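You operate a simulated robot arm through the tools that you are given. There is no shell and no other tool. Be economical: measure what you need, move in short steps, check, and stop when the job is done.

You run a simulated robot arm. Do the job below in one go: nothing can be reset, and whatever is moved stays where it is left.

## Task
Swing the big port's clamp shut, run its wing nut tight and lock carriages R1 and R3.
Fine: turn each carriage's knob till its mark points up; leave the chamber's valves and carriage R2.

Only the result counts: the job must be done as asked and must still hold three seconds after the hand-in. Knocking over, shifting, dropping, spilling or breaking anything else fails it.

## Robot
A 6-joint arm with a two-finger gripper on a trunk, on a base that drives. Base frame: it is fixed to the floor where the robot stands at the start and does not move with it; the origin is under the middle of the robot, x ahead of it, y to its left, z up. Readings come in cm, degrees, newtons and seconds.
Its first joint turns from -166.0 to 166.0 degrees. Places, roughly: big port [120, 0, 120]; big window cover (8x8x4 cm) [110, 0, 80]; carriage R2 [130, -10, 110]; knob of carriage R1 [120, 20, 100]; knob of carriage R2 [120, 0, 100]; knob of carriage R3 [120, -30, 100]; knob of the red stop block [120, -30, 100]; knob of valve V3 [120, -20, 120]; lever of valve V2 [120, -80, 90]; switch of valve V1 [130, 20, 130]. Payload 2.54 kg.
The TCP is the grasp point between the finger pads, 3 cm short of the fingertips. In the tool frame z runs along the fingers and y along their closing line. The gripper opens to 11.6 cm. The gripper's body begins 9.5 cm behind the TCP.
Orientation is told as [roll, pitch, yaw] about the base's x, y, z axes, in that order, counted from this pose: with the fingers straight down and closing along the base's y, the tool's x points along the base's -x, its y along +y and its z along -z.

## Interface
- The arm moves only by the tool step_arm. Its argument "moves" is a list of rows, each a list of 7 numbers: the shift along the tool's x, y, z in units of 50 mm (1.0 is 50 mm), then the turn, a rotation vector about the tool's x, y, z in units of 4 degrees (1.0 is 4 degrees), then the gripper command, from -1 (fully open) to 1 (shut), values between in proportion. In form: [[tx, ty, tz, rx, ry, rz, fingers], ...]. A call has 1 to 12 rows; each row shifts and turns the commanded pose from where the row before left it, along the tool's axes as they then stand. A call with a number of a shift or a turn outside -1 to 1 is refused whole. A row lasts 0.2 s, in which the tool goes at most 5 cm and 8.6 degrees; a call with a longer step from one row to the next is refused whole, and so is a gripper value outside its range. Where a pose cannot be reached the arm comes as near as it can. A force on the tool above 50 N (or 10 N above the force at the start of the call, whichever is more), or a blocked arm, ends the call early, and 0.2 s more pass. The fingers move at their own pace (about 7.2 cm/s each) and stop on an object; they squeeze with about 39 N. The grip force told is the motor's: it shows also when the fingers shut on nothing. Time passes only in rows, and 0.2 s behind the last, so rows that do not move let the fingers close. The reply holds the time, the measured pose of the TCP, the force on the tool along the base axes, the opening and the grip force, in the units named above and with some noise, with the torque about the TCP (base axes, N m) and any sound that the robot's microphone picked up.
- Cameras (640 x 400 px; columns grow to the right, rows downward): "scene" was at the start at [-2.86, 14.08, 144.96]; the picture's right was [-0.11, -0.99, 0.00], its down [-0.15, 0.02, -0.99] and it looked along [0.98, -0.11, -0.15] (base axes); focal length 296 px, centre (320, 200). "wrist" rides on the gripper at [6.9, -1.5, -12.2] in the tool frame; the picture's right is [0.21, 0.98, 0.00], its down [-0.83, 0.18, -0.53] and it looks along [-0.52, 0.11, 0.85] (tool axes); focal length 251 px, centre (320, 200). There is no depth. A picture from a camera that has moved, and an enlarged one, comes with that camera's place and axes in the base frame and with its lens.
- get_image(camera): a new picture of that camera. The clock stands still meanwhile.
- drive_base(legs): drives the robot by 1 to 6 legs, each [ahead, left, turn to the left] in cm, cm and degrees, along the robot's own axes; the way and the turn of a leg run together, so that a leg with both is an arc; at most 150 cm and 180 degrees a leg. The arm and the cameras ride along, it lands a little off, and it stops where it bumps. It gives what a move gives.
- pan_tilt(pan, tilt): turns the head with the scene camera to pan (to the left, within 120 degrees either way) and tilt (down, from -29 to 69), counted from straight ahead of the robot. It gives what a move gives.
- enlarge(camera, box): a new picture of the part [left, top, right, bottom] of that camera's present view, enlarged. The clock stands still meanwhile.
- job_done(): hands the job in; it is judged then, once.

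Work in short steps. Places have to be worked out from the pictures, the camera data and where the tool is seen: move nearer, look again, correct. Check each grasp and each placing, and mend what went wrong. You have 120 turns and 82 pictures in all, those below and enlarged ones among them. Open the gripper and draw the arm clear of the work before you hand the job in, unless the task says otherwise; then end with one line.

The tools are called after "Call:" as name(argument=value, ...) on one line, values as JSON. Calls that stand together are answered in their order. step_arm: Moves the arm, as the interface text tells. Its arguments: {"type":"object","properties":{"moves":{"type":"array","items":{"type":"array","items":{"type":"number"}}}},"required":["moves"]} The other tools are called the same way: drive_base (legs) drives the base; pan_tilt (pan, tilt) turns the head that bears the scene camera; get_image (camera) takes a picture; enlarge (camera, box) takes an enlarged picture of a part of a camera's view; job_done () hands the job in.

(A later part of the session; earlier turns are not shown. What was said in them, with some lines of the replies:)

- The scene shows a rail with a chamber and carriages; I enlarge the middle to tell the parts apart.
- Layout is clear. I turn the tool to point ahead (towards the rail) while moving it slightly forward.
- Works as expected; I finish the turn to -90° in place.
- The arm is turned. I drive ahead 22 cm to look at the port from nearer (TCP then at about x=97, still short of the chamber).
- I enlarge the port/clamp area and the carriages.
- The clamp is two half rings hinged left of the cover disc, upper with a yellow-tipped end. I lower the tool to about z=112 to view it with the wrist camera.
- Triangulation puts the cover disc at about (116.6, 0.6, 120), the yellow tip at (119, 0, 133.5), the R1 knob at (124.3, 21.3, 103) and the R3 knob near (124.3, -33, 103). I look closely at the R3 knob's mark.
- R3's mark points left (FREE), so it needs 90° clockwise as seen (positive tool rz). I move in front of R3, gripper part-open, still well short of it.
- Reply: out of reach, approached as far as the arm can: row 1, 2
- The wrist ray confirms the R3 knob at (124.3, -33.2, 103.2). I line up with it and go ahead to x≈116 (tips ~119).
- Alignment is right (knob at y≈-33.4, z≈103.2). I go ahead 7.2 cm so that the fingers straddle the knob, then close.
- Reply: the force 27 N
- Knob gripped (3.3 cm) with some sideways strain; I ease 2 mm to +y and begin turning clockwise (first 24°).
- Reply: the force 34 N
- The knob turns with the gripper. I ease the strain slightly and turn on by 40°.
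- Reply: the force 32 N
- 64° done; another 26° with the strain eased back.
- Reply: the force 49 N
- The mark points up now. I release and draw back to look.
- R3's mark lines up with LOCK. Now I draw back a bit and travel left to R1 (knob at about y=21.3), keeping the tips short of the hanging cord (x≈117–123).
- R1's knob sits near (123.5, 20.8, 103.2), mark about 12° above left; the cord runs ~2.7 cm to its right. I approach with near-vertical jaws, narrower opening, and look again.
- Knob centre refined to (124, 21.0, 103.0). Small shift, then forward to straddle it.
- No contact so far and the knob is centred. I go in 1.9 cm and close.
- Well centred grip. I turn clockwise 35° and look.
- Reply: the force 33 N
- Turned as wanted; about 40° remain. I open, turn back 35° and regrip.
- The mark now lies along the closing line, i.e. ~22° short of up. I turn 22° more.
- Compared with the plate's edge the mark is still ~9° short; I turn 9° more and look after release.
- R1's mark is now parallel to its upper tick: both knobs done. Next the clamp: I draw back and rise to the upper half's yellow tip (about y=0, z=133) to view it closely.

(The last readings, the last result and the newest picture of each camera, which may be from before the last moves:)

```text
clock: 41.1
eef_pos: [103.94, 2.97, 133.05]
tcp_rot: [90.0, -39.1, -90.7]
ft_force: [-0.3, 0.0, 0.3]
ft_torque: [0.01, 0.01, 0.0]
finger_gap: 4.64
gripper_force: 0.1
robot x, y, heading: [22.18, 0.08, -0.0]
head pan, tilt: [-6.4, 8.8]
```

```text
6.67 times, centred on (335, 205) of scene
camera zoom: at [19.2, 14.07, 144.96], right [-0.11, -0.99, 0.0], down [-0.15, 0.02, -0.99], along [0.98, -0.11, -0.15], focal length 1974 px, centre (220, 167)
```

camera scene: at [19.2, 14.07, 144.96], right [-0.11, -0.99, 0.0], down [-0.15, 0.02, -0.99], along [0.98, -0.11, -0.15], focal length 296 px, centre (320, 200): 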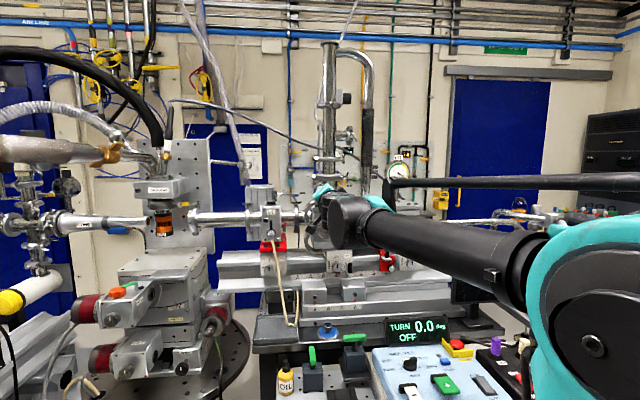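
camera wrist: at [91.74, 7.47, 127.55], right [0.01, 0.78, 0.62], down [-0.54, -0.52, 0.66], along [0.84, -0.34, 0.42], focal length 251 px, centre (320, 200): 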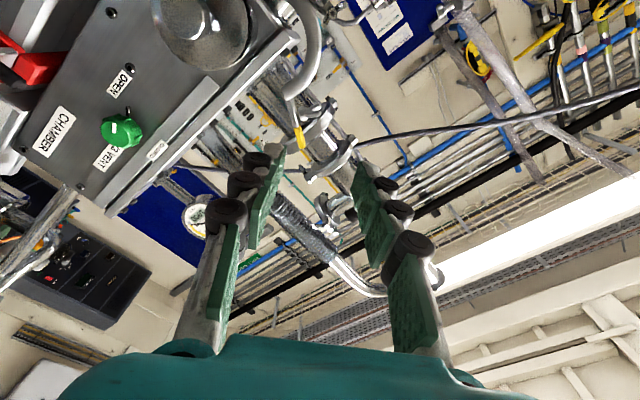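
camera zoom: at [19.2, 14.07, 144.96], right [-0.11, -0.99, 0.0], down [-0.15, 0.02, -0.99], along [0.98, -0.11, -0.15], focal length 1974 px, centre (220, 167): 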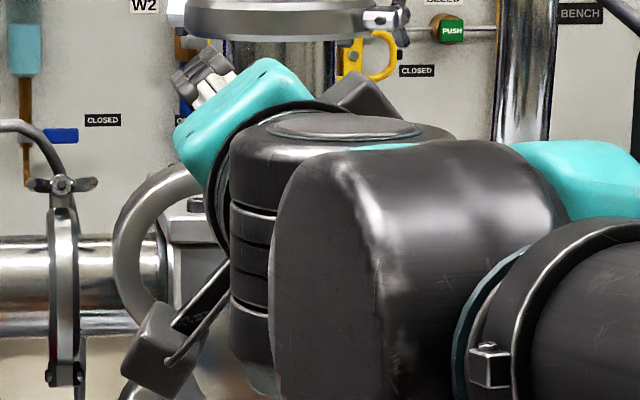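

The tab lies at ~66° from closed, nut on its left side; I shut the fingers to use them as a pusher, line up left of the yellow tip (y≈2.8, z≈134.5, rz 18°) and stay at x≈104 for now.

Call:
step_arm(moves=[[-0.21, 0.2, 0, 0, 0, 0, 1], [0, 0, 0, 0, 0, -1, 1], [0, 0, 0, 0, 0, -1, 1], [0, 0, 0, 0, 0, -1, 1], [0, 0, 0, 0, 0, -1, 1], [0, 0, 0, 0, 0, -1, 1], [0, 0, 0, 0, 0, -1, 1], [0, 0, 0, 0, 0, -1, 1], [0, 0, 0, 0, 0, -1, 1], [0, 0, 0.6, 0, 0, -0.25, 1]])

Call:
get_image(camera="wrist")

```text
clock: 43.3
eef_pos: [106.85, 2.88, 134.59]
tcp_rot: [90.2, -72.0, -90.8]
ft_force: [-0.3, -0.6, 0.1]
ft_torque: [0.01, 0.03, 0.03]
finger_gap: 0.0
gripper_force: 28.9
robot x, y, heading: [21.83, 0.08, 0.2]
head pan, tilt: [-6.4, 8.8]
```

```text
41 pictures are left
camera wrist: at [94.68, 3.58, 127.49], right [0.01, 1.0, 0.1], down [-0.54, -0.08, 0.84], along [0.84, -0.06, 0.53], focal length 251 px, centre (320, 200)
```

wrist: 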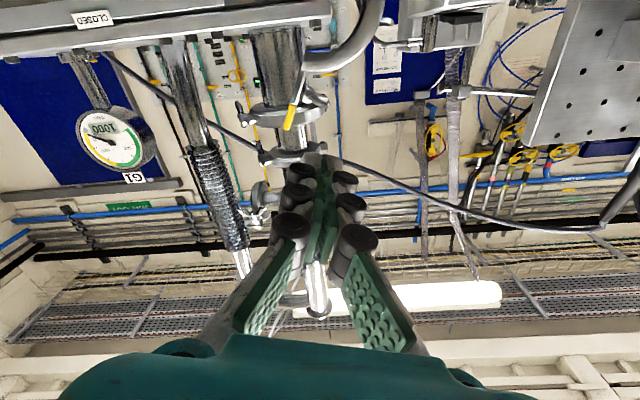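

Clear line: yellow end at y≈-0.2, z≈133.9. I go ahead so that the fingertips reach past the tab (TCP x≈118.3).

Call:
step_arm(moves=[[0, 0, 0.6, 0, 0, 0, 1], [0, 0, 0.6, 0, 0, 0, 1], [0, 0, 0.6, 0, 0, 0, 1], [0, 0, 0.5, 0, 0, 0, 1]])

Call:
get_image(camera="wrist")

```text
clock: 44.3
eef_pos: [118.47, 2.65, 134.54]
tcp_rot: [90.2, -72.1, -90.7]
ft_force: [0.3, 0.1, 0.3]
ft_torque: [0.01, 0.05, 0.0]
finger_gap: 0.0
gripper_force: 28.7
robot x, y, heading: [22.06, -0.34, 0.0]
head pan, tilt: [-6.4, 8.8]
```

```text
40 pictures are left
camera wrist: at [106.22, 3.42, 127.55], right [0.01, 1.0, 0.1], down [-0.54, -0.08, 0.84], along [0.84, -0.06, 0.53], focal length 251 px, centre (320, 200)
```

wrist: 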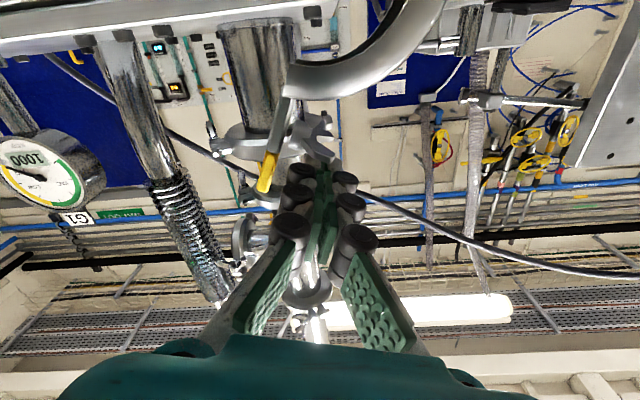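

Fingers sit just left of the yellow tab. I sweep along the arc in 24° steps.

Call:
step_arm(moves=[[-0.0125, -0.204, 0, 0, 0, 1, 1], [-0.0125, -0.204, 0, 0, 0, 1, 1], [-0.0125, -0.204, 0, 0, 0, 1, 1], [-0.0125, -0.204, 0, 0, 0, 1, 1], [-0.0125, -0.204, 0, 0, 0, 1, 1], [-0.0125, -0.204, 0, 0, 0, 1, 1]])

Call:
get_image(camera="wrist")

```text
clock: 45.7
eef_pos: [118.35, -2.89, 131.88]
tcp_rot: [90.1, -47.9, -90.8]
ft_force: [-0.8, -0.2, -0.5]
ft_torque: [-0.02, 0.02, -0.03]
finger_gap: 0.0
gripper_force: 28.7
robot x, y, heading: [21.75, -0.19, -0.2]
head pan, tilt: [-6.4, 8.8]
```

```text
39 pictures are left
camera wrist: at [106.17, 0.67, 125.82], right [0.01, 0.87, 0.49], down [-0.54, -0.41, 0.73], along [0.84, -0.27, 0.46], focal length 251 px, centre (320, 200)
```

wrist: 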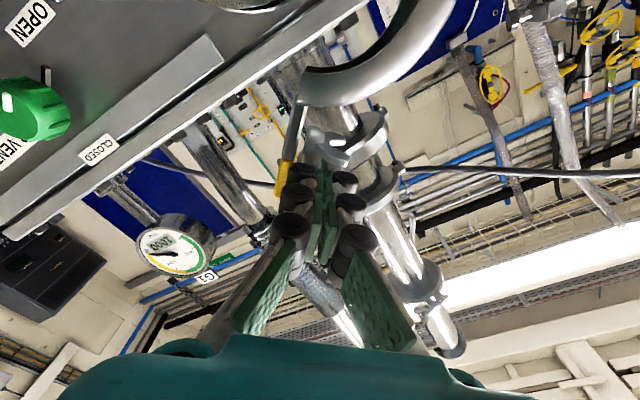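

The upper half follows with hardly any force. I continue another 24°.

Call:
step_arm(moves=[[-0.0125, -0.204, 0, 0, 0, 1, 1], [-0.0125, -0.204, 0, 0, 0, 1, 1], [-0.0125, -0.204, 0, 0, 0, 1, 1], [-0.0125, -0.204, 0, 0, 0, 1, 1], [-0.0125, -0.204, 0, 0, 0, 1, 1], [-0.0125, -0.204, 0, 0, 0, 1, 1]])

Call:
get_image(camera="wrist")

```text
clock: 47.1
eef_pos: [118.48, -6.83, 127.42]
tcp_rot: [90.1, -23.8, -90.6]
ft_force: [-0.5, 0.5, 0.8]
ft_torque: [0.02, 0.0, -0.02]
finger_gap: 0.01
gripper_force: 28.8
robot x, y, heading: [22.05, -0.17, -0.1]
head pan, tilt: [-6.4, 8.8]
```

```text
38 pictures are left
camera wrist: at [106.22, -1.08, 123.22], right [0.01, 0.59, 0.81], down [-0.54, -0.68, 0.5], along [0.84, -0.44, 0.32], focal length 251 px, centre (320, 200)
```

wrist: 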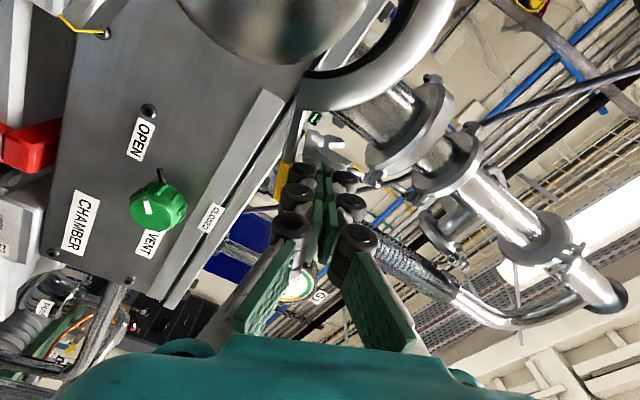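

Going on 20° more towards the closed position.

Call:
step_arm(moves=[[-0.0125, -0.204, 0, 0, 0, 1, 1], [-0.0125, -0.204, 0, 0, 0, 1, 1], [-0.0125, -0.204, 0, 0, 0, 1, 1], [-0.0125, -0.204, 0, 0, 0, 1, 1], [-0.0125, -0.204, 0, 0, 0, 1, 1]])

Call:
get_image(camera="wrist")

Call:
enlarge(camera="scene", box=[290, 180, 400, 280])

```text
clock: 48.3
eef_pos: [118.38, -8.62, 122.62]
tcp_rot: [90.1, -3.9, -90.7]
ft_force: [0.7, 0.1, 0.8]
ft_torque: [0.0, 0.01, -0.02]
finger_gap: 0.04
gripper_force: 28.1
robot x, y, heading: [21.91, 0.11, -0.2]
head pan, tilt: [-6.4, 8.8]
```

```text
37 pictures are left
camera wrist: at [106.15, -1.7, 120.62], right [0.0, 0.28, 0.96], down [-0.54, -0.81, 0.24], along [0.84, -0.52, 0.15], focal length 251 px, centre (320, 200)
```

wrist: 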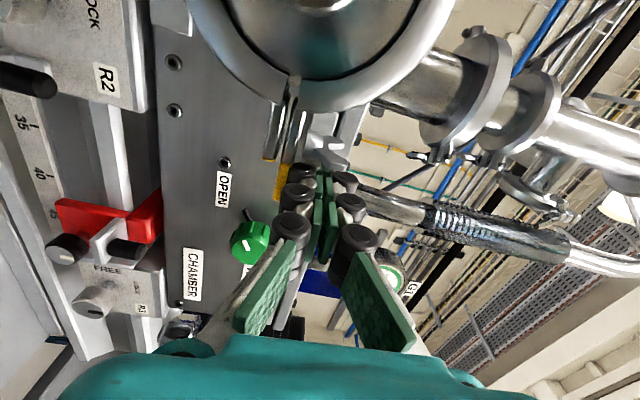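

```text
4.00 times, centred on (345, 230) of scene
camera zoom: at [19.19, 14.07, 144.96], right [-0.11, -0.99, 0.0], down [-0.15, 0.02, -0.99], along [0.98, -0.11, -0.15], focal length 1184 px, centre (220, 80)
```

zoom: 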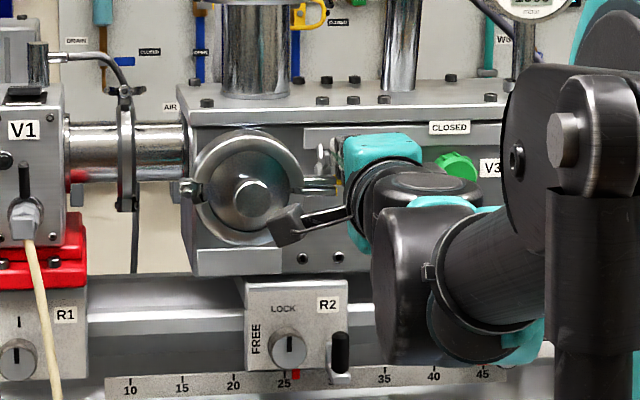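

Both halves closed together (they are coupled). I push a little further to see whether it is at its stop.

Call:
step_arm(moves=[[0, -0.1, 0, 0, 0, 0.5, 1], [0, -0.1, 0, 0, 0, 0.4, 1], [0, -0.1, 0, 0, 0, 0, 1]])

Call:
enlarge(camera="wrist", box=[200, 40, 380, 220])

```text
clock: 48.8
eef_pos: [118.25, -8.7, 122.42]
tcp_rot: [90.0, -1.7, -90.6]
ft_force: [-4.1, -0.9, 31.9]
ft_torque: [-0.02, 0.16, 0.0]
finger_gap: 0.0
gripper_force: 28.9
robot x, y, heading: [21.83, -0.25, -0.0]
head pan, tilt: [-6.4, 8.8]
stopped in row 2: the force on the tool passed its limit at 61 N (the readings are from after the stop); the commanded pose is now the measured one
```

```text
2.22 times, centred on (290, 130) of wrist
camera zoom: at [106.16, -1.69, 120.7], right [0.0, 0.24, 0.97], down [-0.54, -0.81, 0.2], along [0.84, -0.53, 0.13], focal length 559 px, centre (387, 356)
```

zoom: 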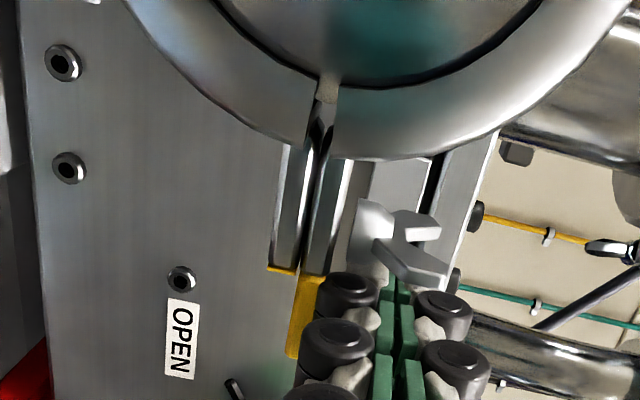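

Hard stop reached: the tabs are together. Now I back off and rise, to turn the tool downwards above the wing nut (nut near (118.5, -6.3, 122)).

Call:
step_arm(moves=[[0, 0.2, 0, 0, 0, 0, 1], [0, 0, -0.7, 0, 0, 0, 1], [0, 0, -0.8, 0, 0, 0, 1], [0, 0, -0.8, 0, 0, 0, 1], [0, 0, -0.8, 0, 0, 0, 1], [0, 0, -0.8, 0, 0, 0, 1], [0, 0.8, 0, 0, 0, 0, 1], [0, 0.8, 0, 0, 0, 0, 0], [0, 0.8, 0, 0, 0, 0, 0], [0, 0.8, 0, 0, 0, 0, 0], [0, 0.8, 0, 0, 0, 0, 0], [0, 0.8, 0, 0, 0, 0, 0]])

Call:
step_arm(moves=[[0, 0, 0, 1, 0, 0, 0], [0, 0, 0, 1, 0, 0, 0], [0, 0, 0, 1, 0, 0, 0], [0, 0, 0, 1, 0, 0, 0], [0, 0, 0, 1, 0, 0, 0], [0, 0, 0, 1, 0, 0, 0], [0, 0, 0, 1, 0, 0, 0], [0, 0, 0, 1, 0, 0, 0], [0, 0, 0, 1, 0, 0, 0], [0, 0, 0, 1, 0, 0, 0], [0, 0, 0, 1, 0, 0, 0], [0, 0, 0, 1, 0, 0, 0]])

Call:
step_arm(moves=[[0, 0, 0, 1, 0, 0, 0], [0, 0, 0, 1, 0, 0, 0], [0, 0, 0, 1, 0, 0, 0], [0, 0, 0, 1, 0, 0, 0], [0, 0, 0, 1, 0, 0, 0], [0, 0, 0, 1, 0, 0, 0], [0, 0, 0, 1, 0, 0, 0], [0, 0, 0, 1, 0, 0, 0], [0, 0, 0, 1, 0, 0, 0], [0, 0, 0, 1, 0, 0, 0], [0, 0, 0, 0.5, 0, 0, 0]])

Call:
get_image(camera="scene")

```text
clock: 51.4
eef_pos: [98.89, -7.66, 147.29]
tcp_rot: [90.1, -1.6, -90.7]
ft_force: [-0.2, 0.9, 0.0]
ft_torque: [-0.03, 0.0, 0.01]
finger_gap: 5.83
gripper_force: 0.0
robot x, y, heading: [21.98, 0.2, -0.5]
head pan, tilt: [-6.4, 8.8]
```

```text
clock: 54.0
eef_pos: [98.91, -7.39, 147.22]
tcp_rot: [46.6, -1.7, -89.7]
ft_force: [-0.4, -0.1, 0.0]
ft_torque: [0.0, -0.01, 0.0]
finger_gap: 5.78
gripper_force: 0.0
out of reach, approached as far as the arm can: row 2
robot x, y, heading: [22.12, 0.04, -0.1]
head pan, tilt: [-6.4, 8.8]
```

```text
clock: 56.4
eef_pos: [97.31, -7.32, 143.98]
tcp_rot: [10.7, -1.7, -89.7]
ft_force: [0.8, 0.1, -0.2]
ft_torque: [-0.01, -0.01, 0.02]
finger_gap: 5.79
gripper_force: 0.0
out of reach, approached as far as the arm can: row 6, 7, 8, 9, 10
robot x, y, heading: [22.16, -0.13, -0.2]
head pan, tilt: [-6.4, 8.8]
```

```text
34 pictures are left
camera scene: at [19.21, 14.06, 144.96], right [-0.11, -0.99, 0.0], down [-0.15, 0.02, -0.99], along [0.98, -0.11, -0.15], focal length 296 px, centre (320, 200)
```

scene: 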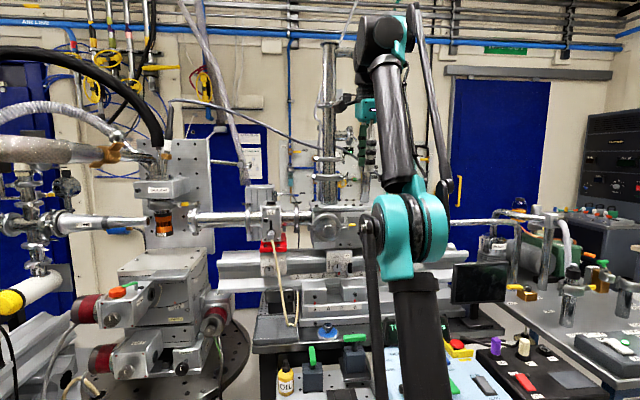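

The stretch is at its limit at this height; I pull the tool back 16 cm, finish the tilt, then drive the base nearer.

Call:
step_arm(moves=[[0, -0.8, 0, 0, 0, 0, 0], [0, -0.8, 0, 0, 0, 0, 0], [0, -0.8, 0, 0.7, 0, 0, 0], [0, -0.8, 0, 1, 0, 0, 0], [0, 0, 0, 0.98, 0, 0, 0]])

Call:
drive_base(legs=[[12, 0, 0]])

Call:
get_image(camera="wrist")

```text
clock: 57.6
eef_pos: [81.38, -7.37, 141.68]
tcp_rot: [-2.0, -1.7, -89.8]
ft_force: [0.1, -0.7, -0.3]
ft_torque: [0.0, 0.0, 0.01]
finger_gap: 5.79
gripper_force: 0.1
robot x, y, heading: [21.99, -0.2, 0.3]
head pan, tilt: [-6.4, 8.8]
```

```text
clock: 58.8
eef_pos: [93.41, -7.35, 141.7]
tcp_rot: [-2.1, -1.6, -89.7]
ft_force: [0.0, -0.5, 0.3]
ft_torque: [-0.02, 0.02, -0.01]
finger_gap: 5.79
gripper_force: 0.0
robot x, y, heading: [33.98, -0.16, 0.1]
head pan, tilt: [-6.4, 8.8]
```

```text
33 pictures are left
camera wrist: at [92.33, -0.15, 153.75], right [0.97, 0.22, -0.04], down [0.2, -0.81, 0.55], along [0.09, -0.55, -0.83], focal length 251 px, centre (320, 200)
```

wrist: 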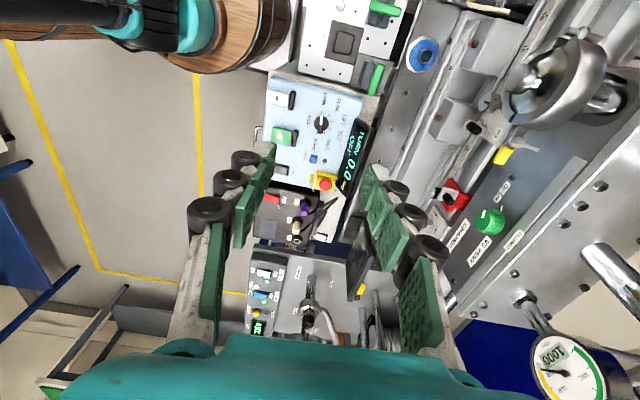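

Call:
enlarge(camera="wrist", box=[440, 50, 600, 190])

```text
2.86 times, centred on (520, 120) of wrist
camera zoom: at [92.33, -0.15, 153.75], right [0.97, 0.22, -0.04], down [0.2, -0.81, 0.55], along [0.09, -0.55, -0.83], focal length 718 px, centre (-251, 429)
```

zoom: 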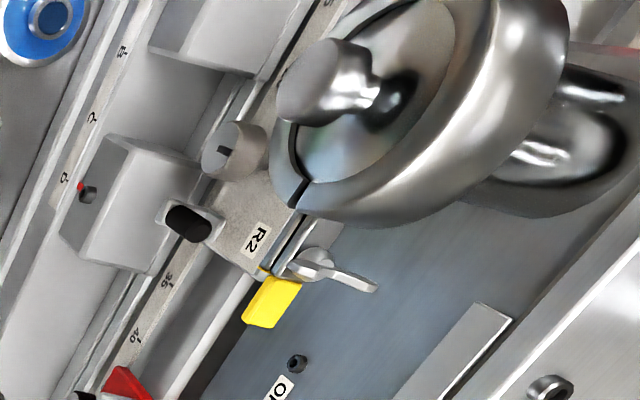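

The nut sits at about (118.1, -6.1, 122.5) with wings running along x. I level the tool, go above the nut at z≈141, and turn so the jaws close along y.

Call:
step_arm(moves=[[0.05, 0.7, 0, -0.5, 0.42, 0, 0.6], [0.05, 0.7, 0, 0, 0, 0, 0.6], [0.05, 0.7, 0, 0, 0, 0, 0.6], [0.05, 0.7, 0, 0, 0, 0, 0.6], [0.03, 0.7, 0, 0, 0, 0, 0.6], [0.02, 0.7, 0, 0, 0, 0, 0.6], [0, 0.74, 0, 0, 0, 0, 0.6]])

Call:
step_arm(moves=[[0, 0, 0.1, 0, 0, -1, 0.6], [0, 0, 0.1, 0, 0, -1, 0.6], [0, 0, 0.1, 0, 0, -1, 0.6], [0, 0, 0.1, 0, 0, -1, 0.6], [0, 0, 0.1, 0, 0, -1, 0.6], [0, 0, 0.1, 0, 0, -1, 0.6], [0, 0, 0.1, 0, 0, -1, 0.6], [0, 0, 0.1, 0, 0, -1, 0.6], [0, 0, 0.1, 0, 0, -1, 0.6], [0, 0, 0.1, 0, 0, -1, 0.6], [0, 0, 0.1, 0, 0, -1, 0.6], [0, 0, 0.1, 0, 0, -1, 0.6]])

Call:
step_arm(moves=[[0, 0, 0, 0, 0, -1, 0.6], [0, 0, 0, 0, 0, -1, 0.6], [0, 0, 0, 0, 0, -1, 0.6], [0, 0, 0, 0, 0, -1, 0.6], [0, 0, 0, 0, 0, -1, 0.6], [0, 0, 0, 0, 0, -1, 0.6], [0, 0, 0, 0, 0, -1, 0.6], [0, 0, 0, 0, 0, -1, 0.6], [0, 0, 0, 0, 0, -1, 0.6], [0, 0, 0, 0, 0, -1, 0.6], [0, 0, 0, 0, 0, -0.5, 0.6]])

Call:
get_image(camera="wrist")

```text
clock: 60.4
eef_pos: [113.42, -5.96, 137.81]
tcp_rot: [0.0, -0.1, -89.7]
ft_force: [0.6, -1.0, 0.2]
ft_torque: [-0.01, 0.07, 0.02]
finger_gap: 2.31
gripper_force: 0.1
out of reach, approached as far as the arm can: row 5, 6, 7
robot x, y, heading: [34.32, -0.25, -0.2]
head pan, tilt: [-6.4, 8.8]
```

```text
clock: 63.0
eef_pos: [113.25, -5.9, 132.03]
tcp_rot: [0.1, 0.0, -41.8]
ft_force: [-0.9, -0.4, 0.6]
ft_torque: [-0.04, 0.01, -0.02]
finger_gap: 2.3
gripper_force: 0.1
robot x, y, heading: [34.11, 0.02, -0.3]
head pan, tilt: [-6.4, 8.8]
```

```text
clock: 65.4
eef_pos: [113.44, -6.03, 132.1]
tcp_rot: [0.0, -0.1, 0.3]
ft_force: [0.2, 0.5, -0.9]
ft_torque: [0.04, 0.0, 0.01]
finger_gap: 2.3
gripper_force: 0.0
robot x, y, heading: [33.99, 0.17, -0.4]
head pan, tilt: [-6.4, 8.8]
```

```text
31 pictures are left
camera wrist: at [106.43, -7.54, 144.23], right [-0.22, 0.98, 0.0], down [0.82, 0.19, 0.53], along [0.52, 0.12, -0.85], focal length 251 px, centre (320, 200)
```

wrist: 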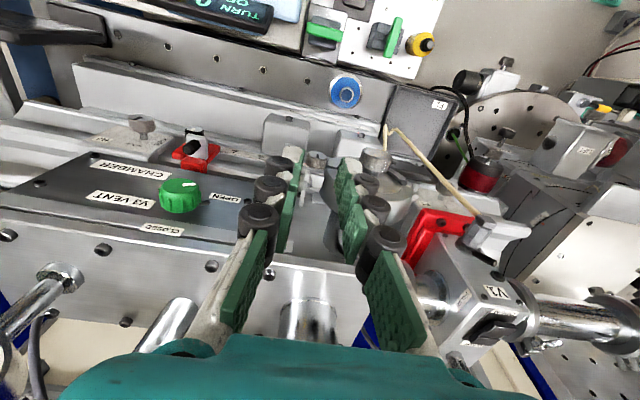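

The arm is at its stretch, so I drive 6 cm ahead; that puts the tool nearly over the nut.

Call:
drive_base(legs=[[6, 0, 0]])

Call:
enlarge(camera="wrist", box=[220, 80, 440, 260])

```text
clock: 66.4
eef_pos: [116.96, -6.16, 131.96]
tcp_rot: [-0.1, -0.1, 0.0]
ft_force: [0.7, 0.3, 0.4]
ft_torque: [0.01, 0.01, 0.0]
finger_gap: 2.31
gripper_force: 0.1
robot x, y, heading: [37.44, 0.07, -0.6]
head pan, tilt: [-6.4, 8.8]
stopped in leg 1: the robot was blocked; the commanded pose is now the measured one
```

```text
2.22 times, centred on (330, 170) of wrist
camera zoom: at [110.01, -7.71, 144.18], right [-0.21, 0.98, 0.0], down [0.83, 0.18, 0.53], along [0.52, 0.11, -0.84], focal length 559 px, centre (298, 267)
```

zoom: 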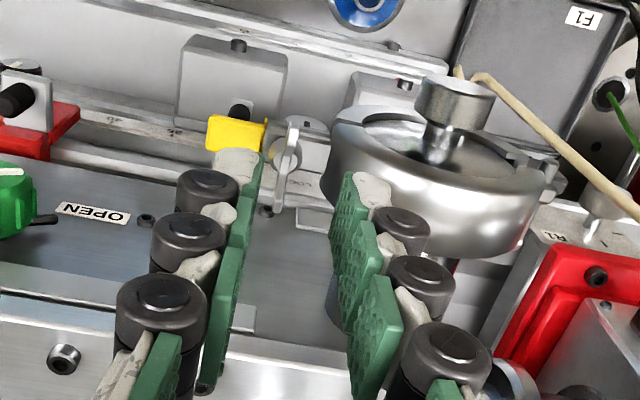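

Blocked base is close enough. Nut refined to (118.5, -6.4, ~122.5), wings along x. I shift over it and lower to z≈127.5 with a 2 cm gap, then look.

Call:
step_arm(moves=[[-0.3, -0.05, 0, 0, 0, 0, 0.66], [0, 0, 0.3, 0, 0, 0, 0.66], [0, 0, 0.3, 0, 0, 0, 0.66], [0, 0, 0.3, 0, 0, 0, 0.66]])

Call:
enlarge(camera="wrist", box=[240, 90, 400, 230])

```text
clock: 67.4
eef_pos: [118.33, -6.44, 127.5]
tcp_rot: [0.0, -0.2, 0.0]
ft_force: [-0.1, -0.5, -0.4]
ft_torque: [0.0, -0.01, 0.04]
finger_gap: 1.99
gripper_force: 0.1
robot x, y, heading: [37.53, -0.05, -0.4]
head pan, tilt: [-6.4, 8.8]
```

```text
2.86 times, centred on (320, 160) of wrist
camera zoom: at [111.48, -8.0, 139.66], right [-0.21, 0.98, 0.0], down [0.83, 0.18, 0.53], along [0.52, 0.11, -0.85], focal length 718 px, centre (320, 314)
```

zoom: 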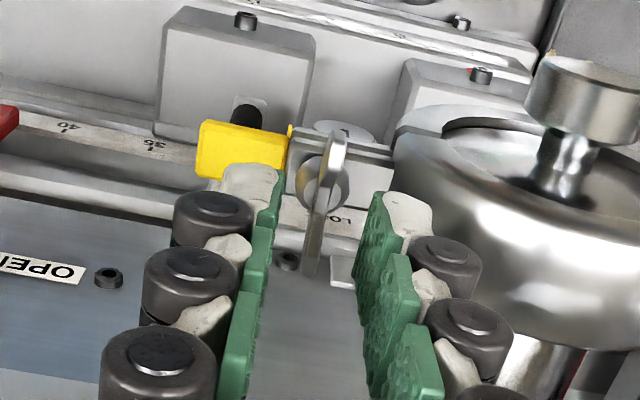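

The nut stands centred between the fingers. I lower 2.5 cm and close gently.

Call:
step_arm(moves=[[0, 0, 0.2, 0, 0, 0, 0.66], [0, 0, 0.2, 0, 0, 0, 0.66], [0, 0, 0.1, 0, 0, 0, 0.66], [0, 0, 0, 0, 0, 0, 1], [0, 0, 0, 0, 0, 0, 1]])

Call:
enlarge(camera="wrist", box=[240, 90, 400, 230])

```text
clock: 68.6
eef_pos: [118.58, -6.3, 125.1]
tcp_rot: [0.0, -0.1, 0.1]
ft_force: [0.3, 10.1, -2.4]
ft_torque: [0.19, 0.06, 0.01]
finger_gap: 0.56
gripper_force: 32.3
robot x, y, heading: [37.76, 0.32, -0.5]
head pan, tilt: [-6.4, 8.8]
```

```text
2.86 times, centred on (320, 160) of wrist
camera zoom: at [111.52, -7.88, 137.18], right [-0.22, 0.98, 0.0], down [0.83, 0.18, 0.53], along [0.52, 0.11, -0.85], focal length 718 px, centre (320, 314)
```

zoom: 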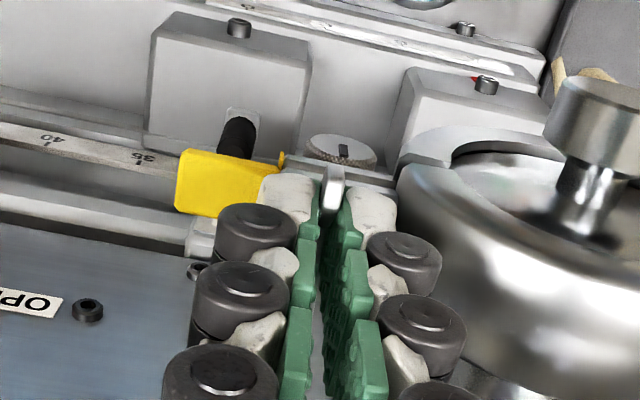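

Wings held (gap 0.56 cm). I turn clockwise seen from above (tool +rz), 24° as a trial.

Call:
step_arm(moves=[[0, 0, 0, 0, 0, 1, 1], [0, 0, 0, 0, 0, 1, 1], [0, 0, 0, 0, 0, 1, 1], [0, 0, 0, 0, 0, 1, 1], [0, 0, 0, 0, 0, 1, 1], [0, 0, 0, 0, 0, 1, 1]])

```text
clock: 70.0
eef_pos: [118.45, -6.19, 125.11]
tcp_rot: [-0.1, -0.1, -24.0]
ft_force: [2.9, 26.2, -7.4]
ft_torque: [0.44, -0.37, 0.11]
finger_gap: 0.59
gripper_force: 31.9
robot x, y, heading: [37.33, 0.25, -0.3]
head pan, tilt: [-6.4, 8.8]
```

Turning with small torque; sideways load 26 N, so I ease 1.5 mm to +y and continue 40°.

Call:
step_arm(moves=[[0.013, 0.028, 0, 0, 0, 0, 1], [0, 0, 0, 0, 0, 1, 1], [0, 0, 0, 0, 0, 1, 1], [0, 0, 0, 0, 0, 1, 1], [0, 0, 0, 0, 0, 1, 1], [0, 0, 0, 0, 0, 1, 1], [0, 0, 0, 0, 0, 1, 1], [0, 0, 0, 0, 0, 1, 1], [0, 0, 0, 0, 0, 1, 1], [0, 0, 0, 0, 0, 1, 1], [0, 0, 0, 0, 0, 1, 1]])

Call:
enlarge(camera="wrist", box=[240, 90, 400, 230])

```text
clock: 72.4
eef_pos: [118.64, -6.06, 124.85]
tcp_rot: [0.1, 0.1, -64.0]
ft_force: [22.6, 27.3, -5.7]
ft_torque: [0.76, -0.51, 0.11]
finger_gap: 0.61
gripper_force: 31.5
robot x, y, heading: [37.63, -0.22, -0.4]
head pan, tilt: [-6.4, 8.8]
```

```text
2.86 times, centred on (320, 160) of wrist
camera zoom: at [114.19, -0.54, 137.08], right [0.78, 0.62, 0.0], down [0.52, -0.66, 0.54], along [0.33, -0.42, -0.84], focal length 718 px, centre (320, 314)
```

zoom: 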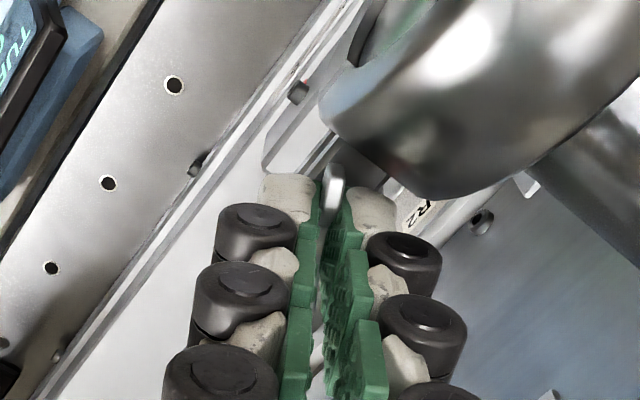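

Still gripping and turning. I ease 2 mm towards +x,+y and go on 44°.

Call:
step_arm(moves=[[0.018, 0.053, 0, 0, 0, 0, 1], [0, 0, 0, 0, 0, 1, 1], [0, 0, 0, 0, 0, 1, 1], [0, 0, 0, 0, 0, 1, 1], [0, 0, 0, 0, 0, 1, 1], [0, 0, 0, 0, 0, 1, 1], [0, 0, 0, 0, 0, 1, 1], [0, 0, 0, 0, 0, 1, 1], [0, 0, 0, 0, 0, 1, 1], [0, 0, 0, 0, 0, 1, 1], [0, 0, 0, 0, 0, 1, 1], [0, 0, 0, 0, 0, 1, 1]])

```text
clock: 75.0
eef_pos: [118.88, -6.07, 124.93]
tcp_rot: [0.1, -0.1, -108.2]
ft_force: [23.8, 7.4, -4.4]
ft_torque: [-0.05, -0.5, 0.06]
finger_gap: 0.63
gripper_force: 31.9
robot x, y, heading: [37.59, 0.07, -0.2]
head pan, tilt: [-6.4, 8.8]
```

Going on another 44°.

Call:
step_arm(moves=[[0.006, 0.02, 0, 0, 0, 0, 1], [0, 0, 0, 0, 0, 1, 1], [0, 0, 0, 0, 0, 1, 1], [0, 0, 0, 0, 0, 1, 1], [0, 0, 0, 0, 0, 1, 1], [0, 0, 0, 0, 0, 1, 1], [0, 0, 0, 0, 0, 1, 1], [0, 0, 0, 0, 0, 1, 1], [0, 0, 0, 0, 0, 1, 1], [0, 0, 0, 0, 0, 1, 1], [0, 0, 0, 0, 0, 1, 1], [0, 0, 0, 0, 0, 1, 1]])

Call:
get_image(camera="wrist")

```text
clock: 77.6
eef_pos: [118.82, -6.25, 124.97]
tcp_rot: [0.0, 0.0, -152.2]
ft_force: [21.4, -10.9, 0.5]
ft_torque: [-0.23, -0.62, 1.14]
finger_gap: 1.14
gripper_force: 38.1
robot x, y, heading: [37.71, -0.21, -0.2]
head pan, tilt: [-6.4, 8.8]
```

```text
26 pictures are left
camera wrist: at [124.23, -1.6, 137.12], right [0.65, -0.76, 0.0], down [-0.65, -0.55, 0.53], along [-0.41, -0.35, -0.85], focal length 251 px, centre (320, 200)
```

wrist: 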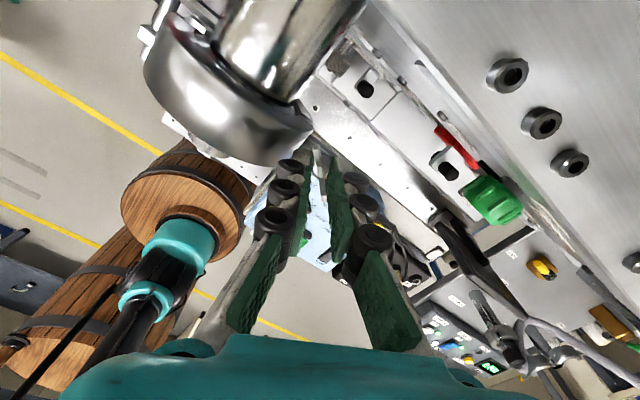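

The torque jumped to 1.1 N m and the jaws were wedged wider: the nut is resisting. I release and lift to inspect it.

Call:
step_arm(moves=[[0, 0, 0, 0, 0, 0, 0.68], [0, 0, -0.4, 0, 0, 0, 0.68], [0, 0, -0.5, 0, 0, 0, 0.6], [0, 0, -0.5, 0, 0, 0, 0.4]])

Call:
enlarge(camera="wrist", box=[240, 80, 400, 220])

Call:
enlarge(camera="scene", box=[300, 180, 380, 260])

```text
clock: 78.6
eef_pos: [118.57, -6.1, 132.03]
tcp_rot: [0.1, 0.0, -152.0]
ft_force: [0.6, 0.2, -0.3]
ft_torque: [-0.01, -0.03, 0.02]
finger_gap: 3.46
gripper_force: 0.0
robot x, y, heading: [38.0, 0.04, -0.3]
head pan, tilt: [-6.4, 8.8]
```

```text
2.86 times, centred on (320, 150) of wrist
camera zoom: at [124.03, -1.57, 144.22], right [0.65, -0.76, 0.0], down [-0.64, -0.55, 0.53], along [-0.41, -0.35, -0.85], focal length 718 px, centre (320, 343)
```

zoom: 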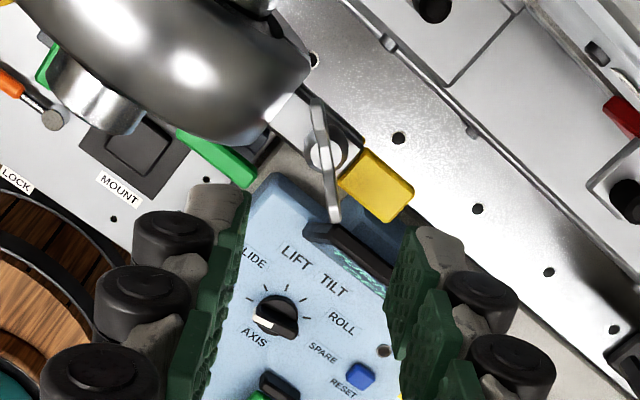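

```text
5.00 times, centred on (340, 220) of scene
camera zoom: at [34.88, 14.29, 144.96], right [-0.12, -0.99, 0.0], down [-0.15, 0.02, -0.99], along [0.98, -0.12, -0.15], focal length 1480 px, centre (220, 100)
```

zoom: 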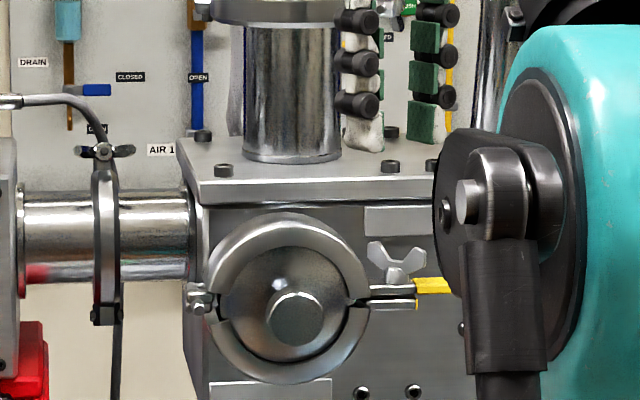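

The nut now sits on the tab and stopped about 19° behind the tool. I regrip it aligned (yaw -133°) to confirm it takes torque.

Call:
step_arm(moves=[[0, 0, 0, 0, 0, -1, 0.62], [0, 0, 0, 0, 0, -1, 0.62], [0, 0, 0, 0, 0, -1, 0.62], [0, 0, 0, 0, 0, -1, 0.62], [0.02, 0.036, 0, 0, 0, -0.75, 0.62], [0, 0, 0.5, 0, 0, 0, 0.62], [0, 0, 0.5, 0, 0, 0, 0.62], [0, 0, 0.44, 0, 0, 0, 0.62], [0, 0, 0, 0, 0, 0, 1], [0, 0, 0, 0, 0, 0, 1]])

```text
clock: 80.8
eef_pos: [119.0, -6.17, 124.83]
tcp_rot: [0.0, -0.1, -132.9]
ft_force: [-11.9, 6.3, -5.9]
ft_torque: [-0.3, 0.73, 0.72]
finger_gap: 0.62
gripper_force: 32.6
robot x, y, heading: [37.61, 0.16, -0.4]
head pan, tilt: [-6.4, 8.8]
```

Good aligned grip, already reacting 0.7 N m. I turn 8° more and read the torque.

Call:
step_arm(moves=[[-0.01, -0.02, 0, 0, 0, 0.5, 1], [0, 0, 0, 0, 0, 0.5, 1], [0, 0, 0, 0, 0, 0.5, 1], [0, 0, 0, 0, 0, 0.5, 1]])

```text
clock: 81.8
eef_pos: [118.75, -6.18, 124.76]
tcp_rot: [0.0, 0.0, -141.2]
ft_force: [1.7, -0.1, -0.2]
ft_torque: [0.03, -0.08, 0.85]
finger_gap: 0.68
gripper_force: 35.0
robot x, y, heading: [37.98, 0.26, -0.4]
head pan, tilt: [-6.4, 8.8]
```

Call:
step_arm(moves=[[0, 0, 0, 0, 0, 0.5, 1], [0, 0, 0, 0, 0, 0.5, 1], [0, 0, 0, 0, 0, 0.5, 1], [0, 0, 0, 0, 0, 0.5, 1]])

Call:
enlarge(camera="wrist", box=[240, 80, 400, 220])

```text
clock: 82.8
eef_pos: [119.03, -6.09, 124.8]
tcp_rot: [0.1, -0.1, -148.9]
ft_force: [10.0, -4.5, 2.1]
ft_torque: [-0.01, -0.36, 1.07]
finger_gap: 1.01
gripper_force: 36.9
robot x, y, heading: [37.77, 0.29, -0.4]
head pan, tilt: [-6.4, 8.8]
```

```text
2.86 times, centred on (320, 150) of wrist
camera zoom: at [124.01, -1.31, 136.98], right [0.69, -0.73, 0.0], down [-0.62, -0.58, 0.53], along [-0.39, -0.37, -0.85], focal length 718 px, centre (320, 343)
```

zoom: 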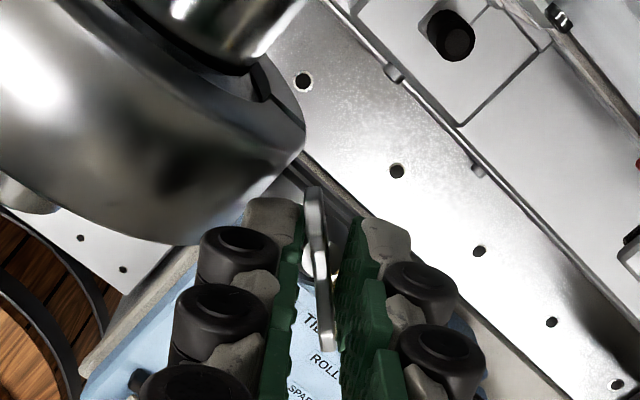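

The nut won't turn any further; the jaws only wedge open at ~1.1 N m. I release, lift clear, and look at the seat from the scene camera.

Call:
step_arm(moves=[[0, 0, 0, 0, 0, 0, 0.64], [0, 0, -0.4, 0, 0, 0, 0.64], [0, 0, -0.6, 0, 0, 0, 0.3], [0, 0, -0.6, 0, 0, 0, 0], [0, 0, -0.4, 0, 0, 0, 0]])

Call:
enlarge(camera="scene", box=[335, 220, 367, 250])

Call:
enlarge(camera="wrist", box=[260, 60, 380, 160])

```text
clock: 84.0
eef_pos: [118.8, -6.11, 134.8]
tcp_rot: [0.1, 0.0, -149.0]
ft_force: [0.4, 0.5, -0.9]
ft_torque: [0.0, -0.01, -0.03]
finger_gap: 5.81
gripper_force: 0.0
robot x, y, heading: [37.39, -0.01, -0.4]
head pan, tilt: [-6.4, 8.8]
```

```text
13.33 times, centred on (351, 235) of scene
camera zoom: at [34.88, 14.29, 144.96], right [-0.12, -0.99, 0.0], down [-0.15, 0.02, -0.99], along [0.98, -0.12, -0.15], focal length 3948 px, centre (-93, -267)
```

zoom: 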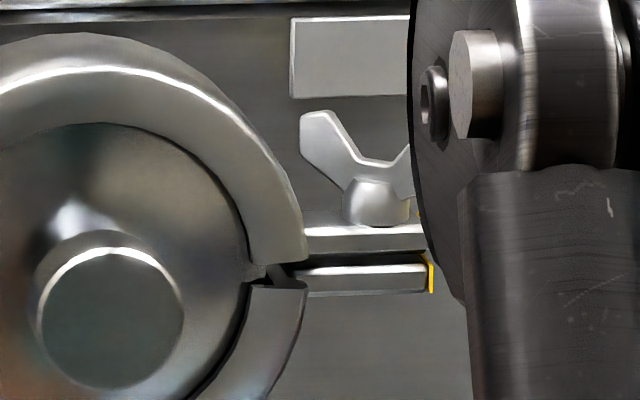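

```text
4.00 times, centred on (320, 110) of wrist
camera zoom: at [123.92, -1.27, 147.04], right [0.69, -0.73, 0.0], down [-0.62, -0.58, 0.53], along [-0.39, -0.37, -0.85], focal length 1006 px, centre (320, 560)
```

zoom: 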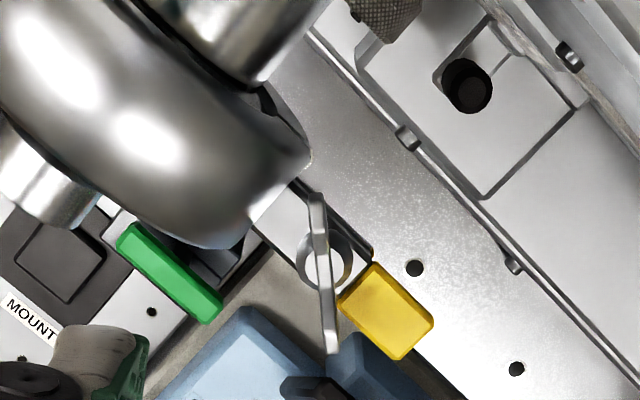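

The nut is seated on the tab and its angle is unchanged by the second effort: it is tight. I back the robot off and check everything.

Call:
drive_base(legs=[[-25, 0, 0]])

Call:
get_image(camera="scene")

```text
clock: 85.8
eef_pos: [93.69, -5.86, 134.92]
tcp_rot: [0.0, 0.0, -149.1]
ft_force: [0.3, -0.1, 0.3]
ft_torque: [0.02, -0.01, 0.02]
finger_gap: 5.78
gripper_force: 0.0
robot x, y, heading: [12.55, 0.18, -0.3]
head pan, tilt: [-6.4, 8.8]
```

```text
20 pictures are left
camera scene: at [9.79, 14.46, 144.96], right [-0.12, -0.99, 0.0], down [-0.15, 0.02, -0.99], along [0.98, -0.12, -0.15], focal length 296 px, centre (320, 200)
```

scene: 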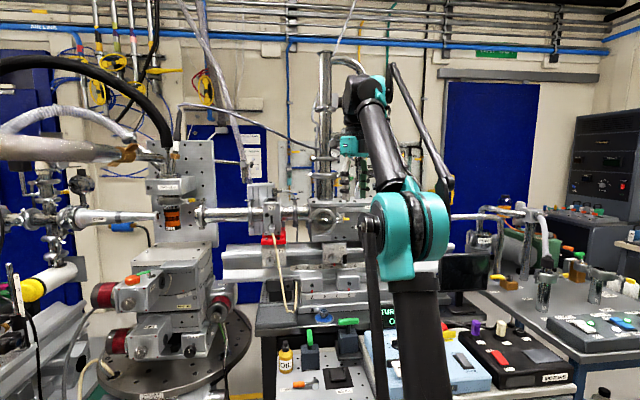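

R3 is hidden behind the elbow; I swing the arm back and right, then check the knobs.

Call:
step_arm(moves=[[-0.77, 0.31, 0, 0, 0, 0, -0.5], [-0.77, 0.31, 0, 0, 0, 0, -0.5], [-0.77, 0.31, 0, 0, 0, 0, -0.5], [-0.77, 0.31, 0, 0, 0, 0, -0.5], [-0.77, 0.31, 0, 0, 0, 0, -0.5], [-0.77, 0.31, 0, 0, 0, 0, -0.5], [-0.4, 0.5, 0, 0, 0, 0, -0.5], [-0.4, 0.5, 0, 0, 0, 0, -0.5]])

Call:
enlarge(camera="scene", box=[230, 180, 440, 300])

```text
clock: 87.6
eef_pos: [77.81, -32.25, 134.73]
tcp_rot: [0.1, -0.1, -149.0]
ft_force: [-0.8, 1.0, 0.8]
ft_torque: [-0.03, 0.01, 0.0]
finger_gap: 8.72
gripper_force: 0.1
robot x, y, heading: [12.6, 0.16, -0.2]
head pan, tilt: [-6.4, 8.8]
```

```text
3.05 times, centred on (335, 240) of scene
camera zoom: at [9.77, 14.48, 144.96], right [-0.12, -0.99, 0.0], down [-0.15, 0.02, -0.99], along [0.98, -0.12, -0.15], focal length 902 px, centre (274, 78)
```

zoom: 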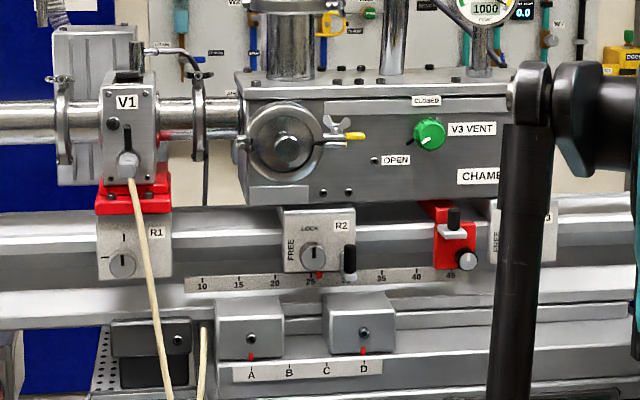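

The clamp is shut, its nut is seated, R1's and R2's marks point up, and the valves look unchanged. I checked R3 at close range after its release, and nothing has touched it since. The arm is clear and the gripper open, so I hand in.

Call:
job_done()

```text
The job is handed in.
```

The big port's clamp is shut with its wing nut run tight, and carriages R1 and R3 are locked with their marks up. I left R2 and the valves alone.
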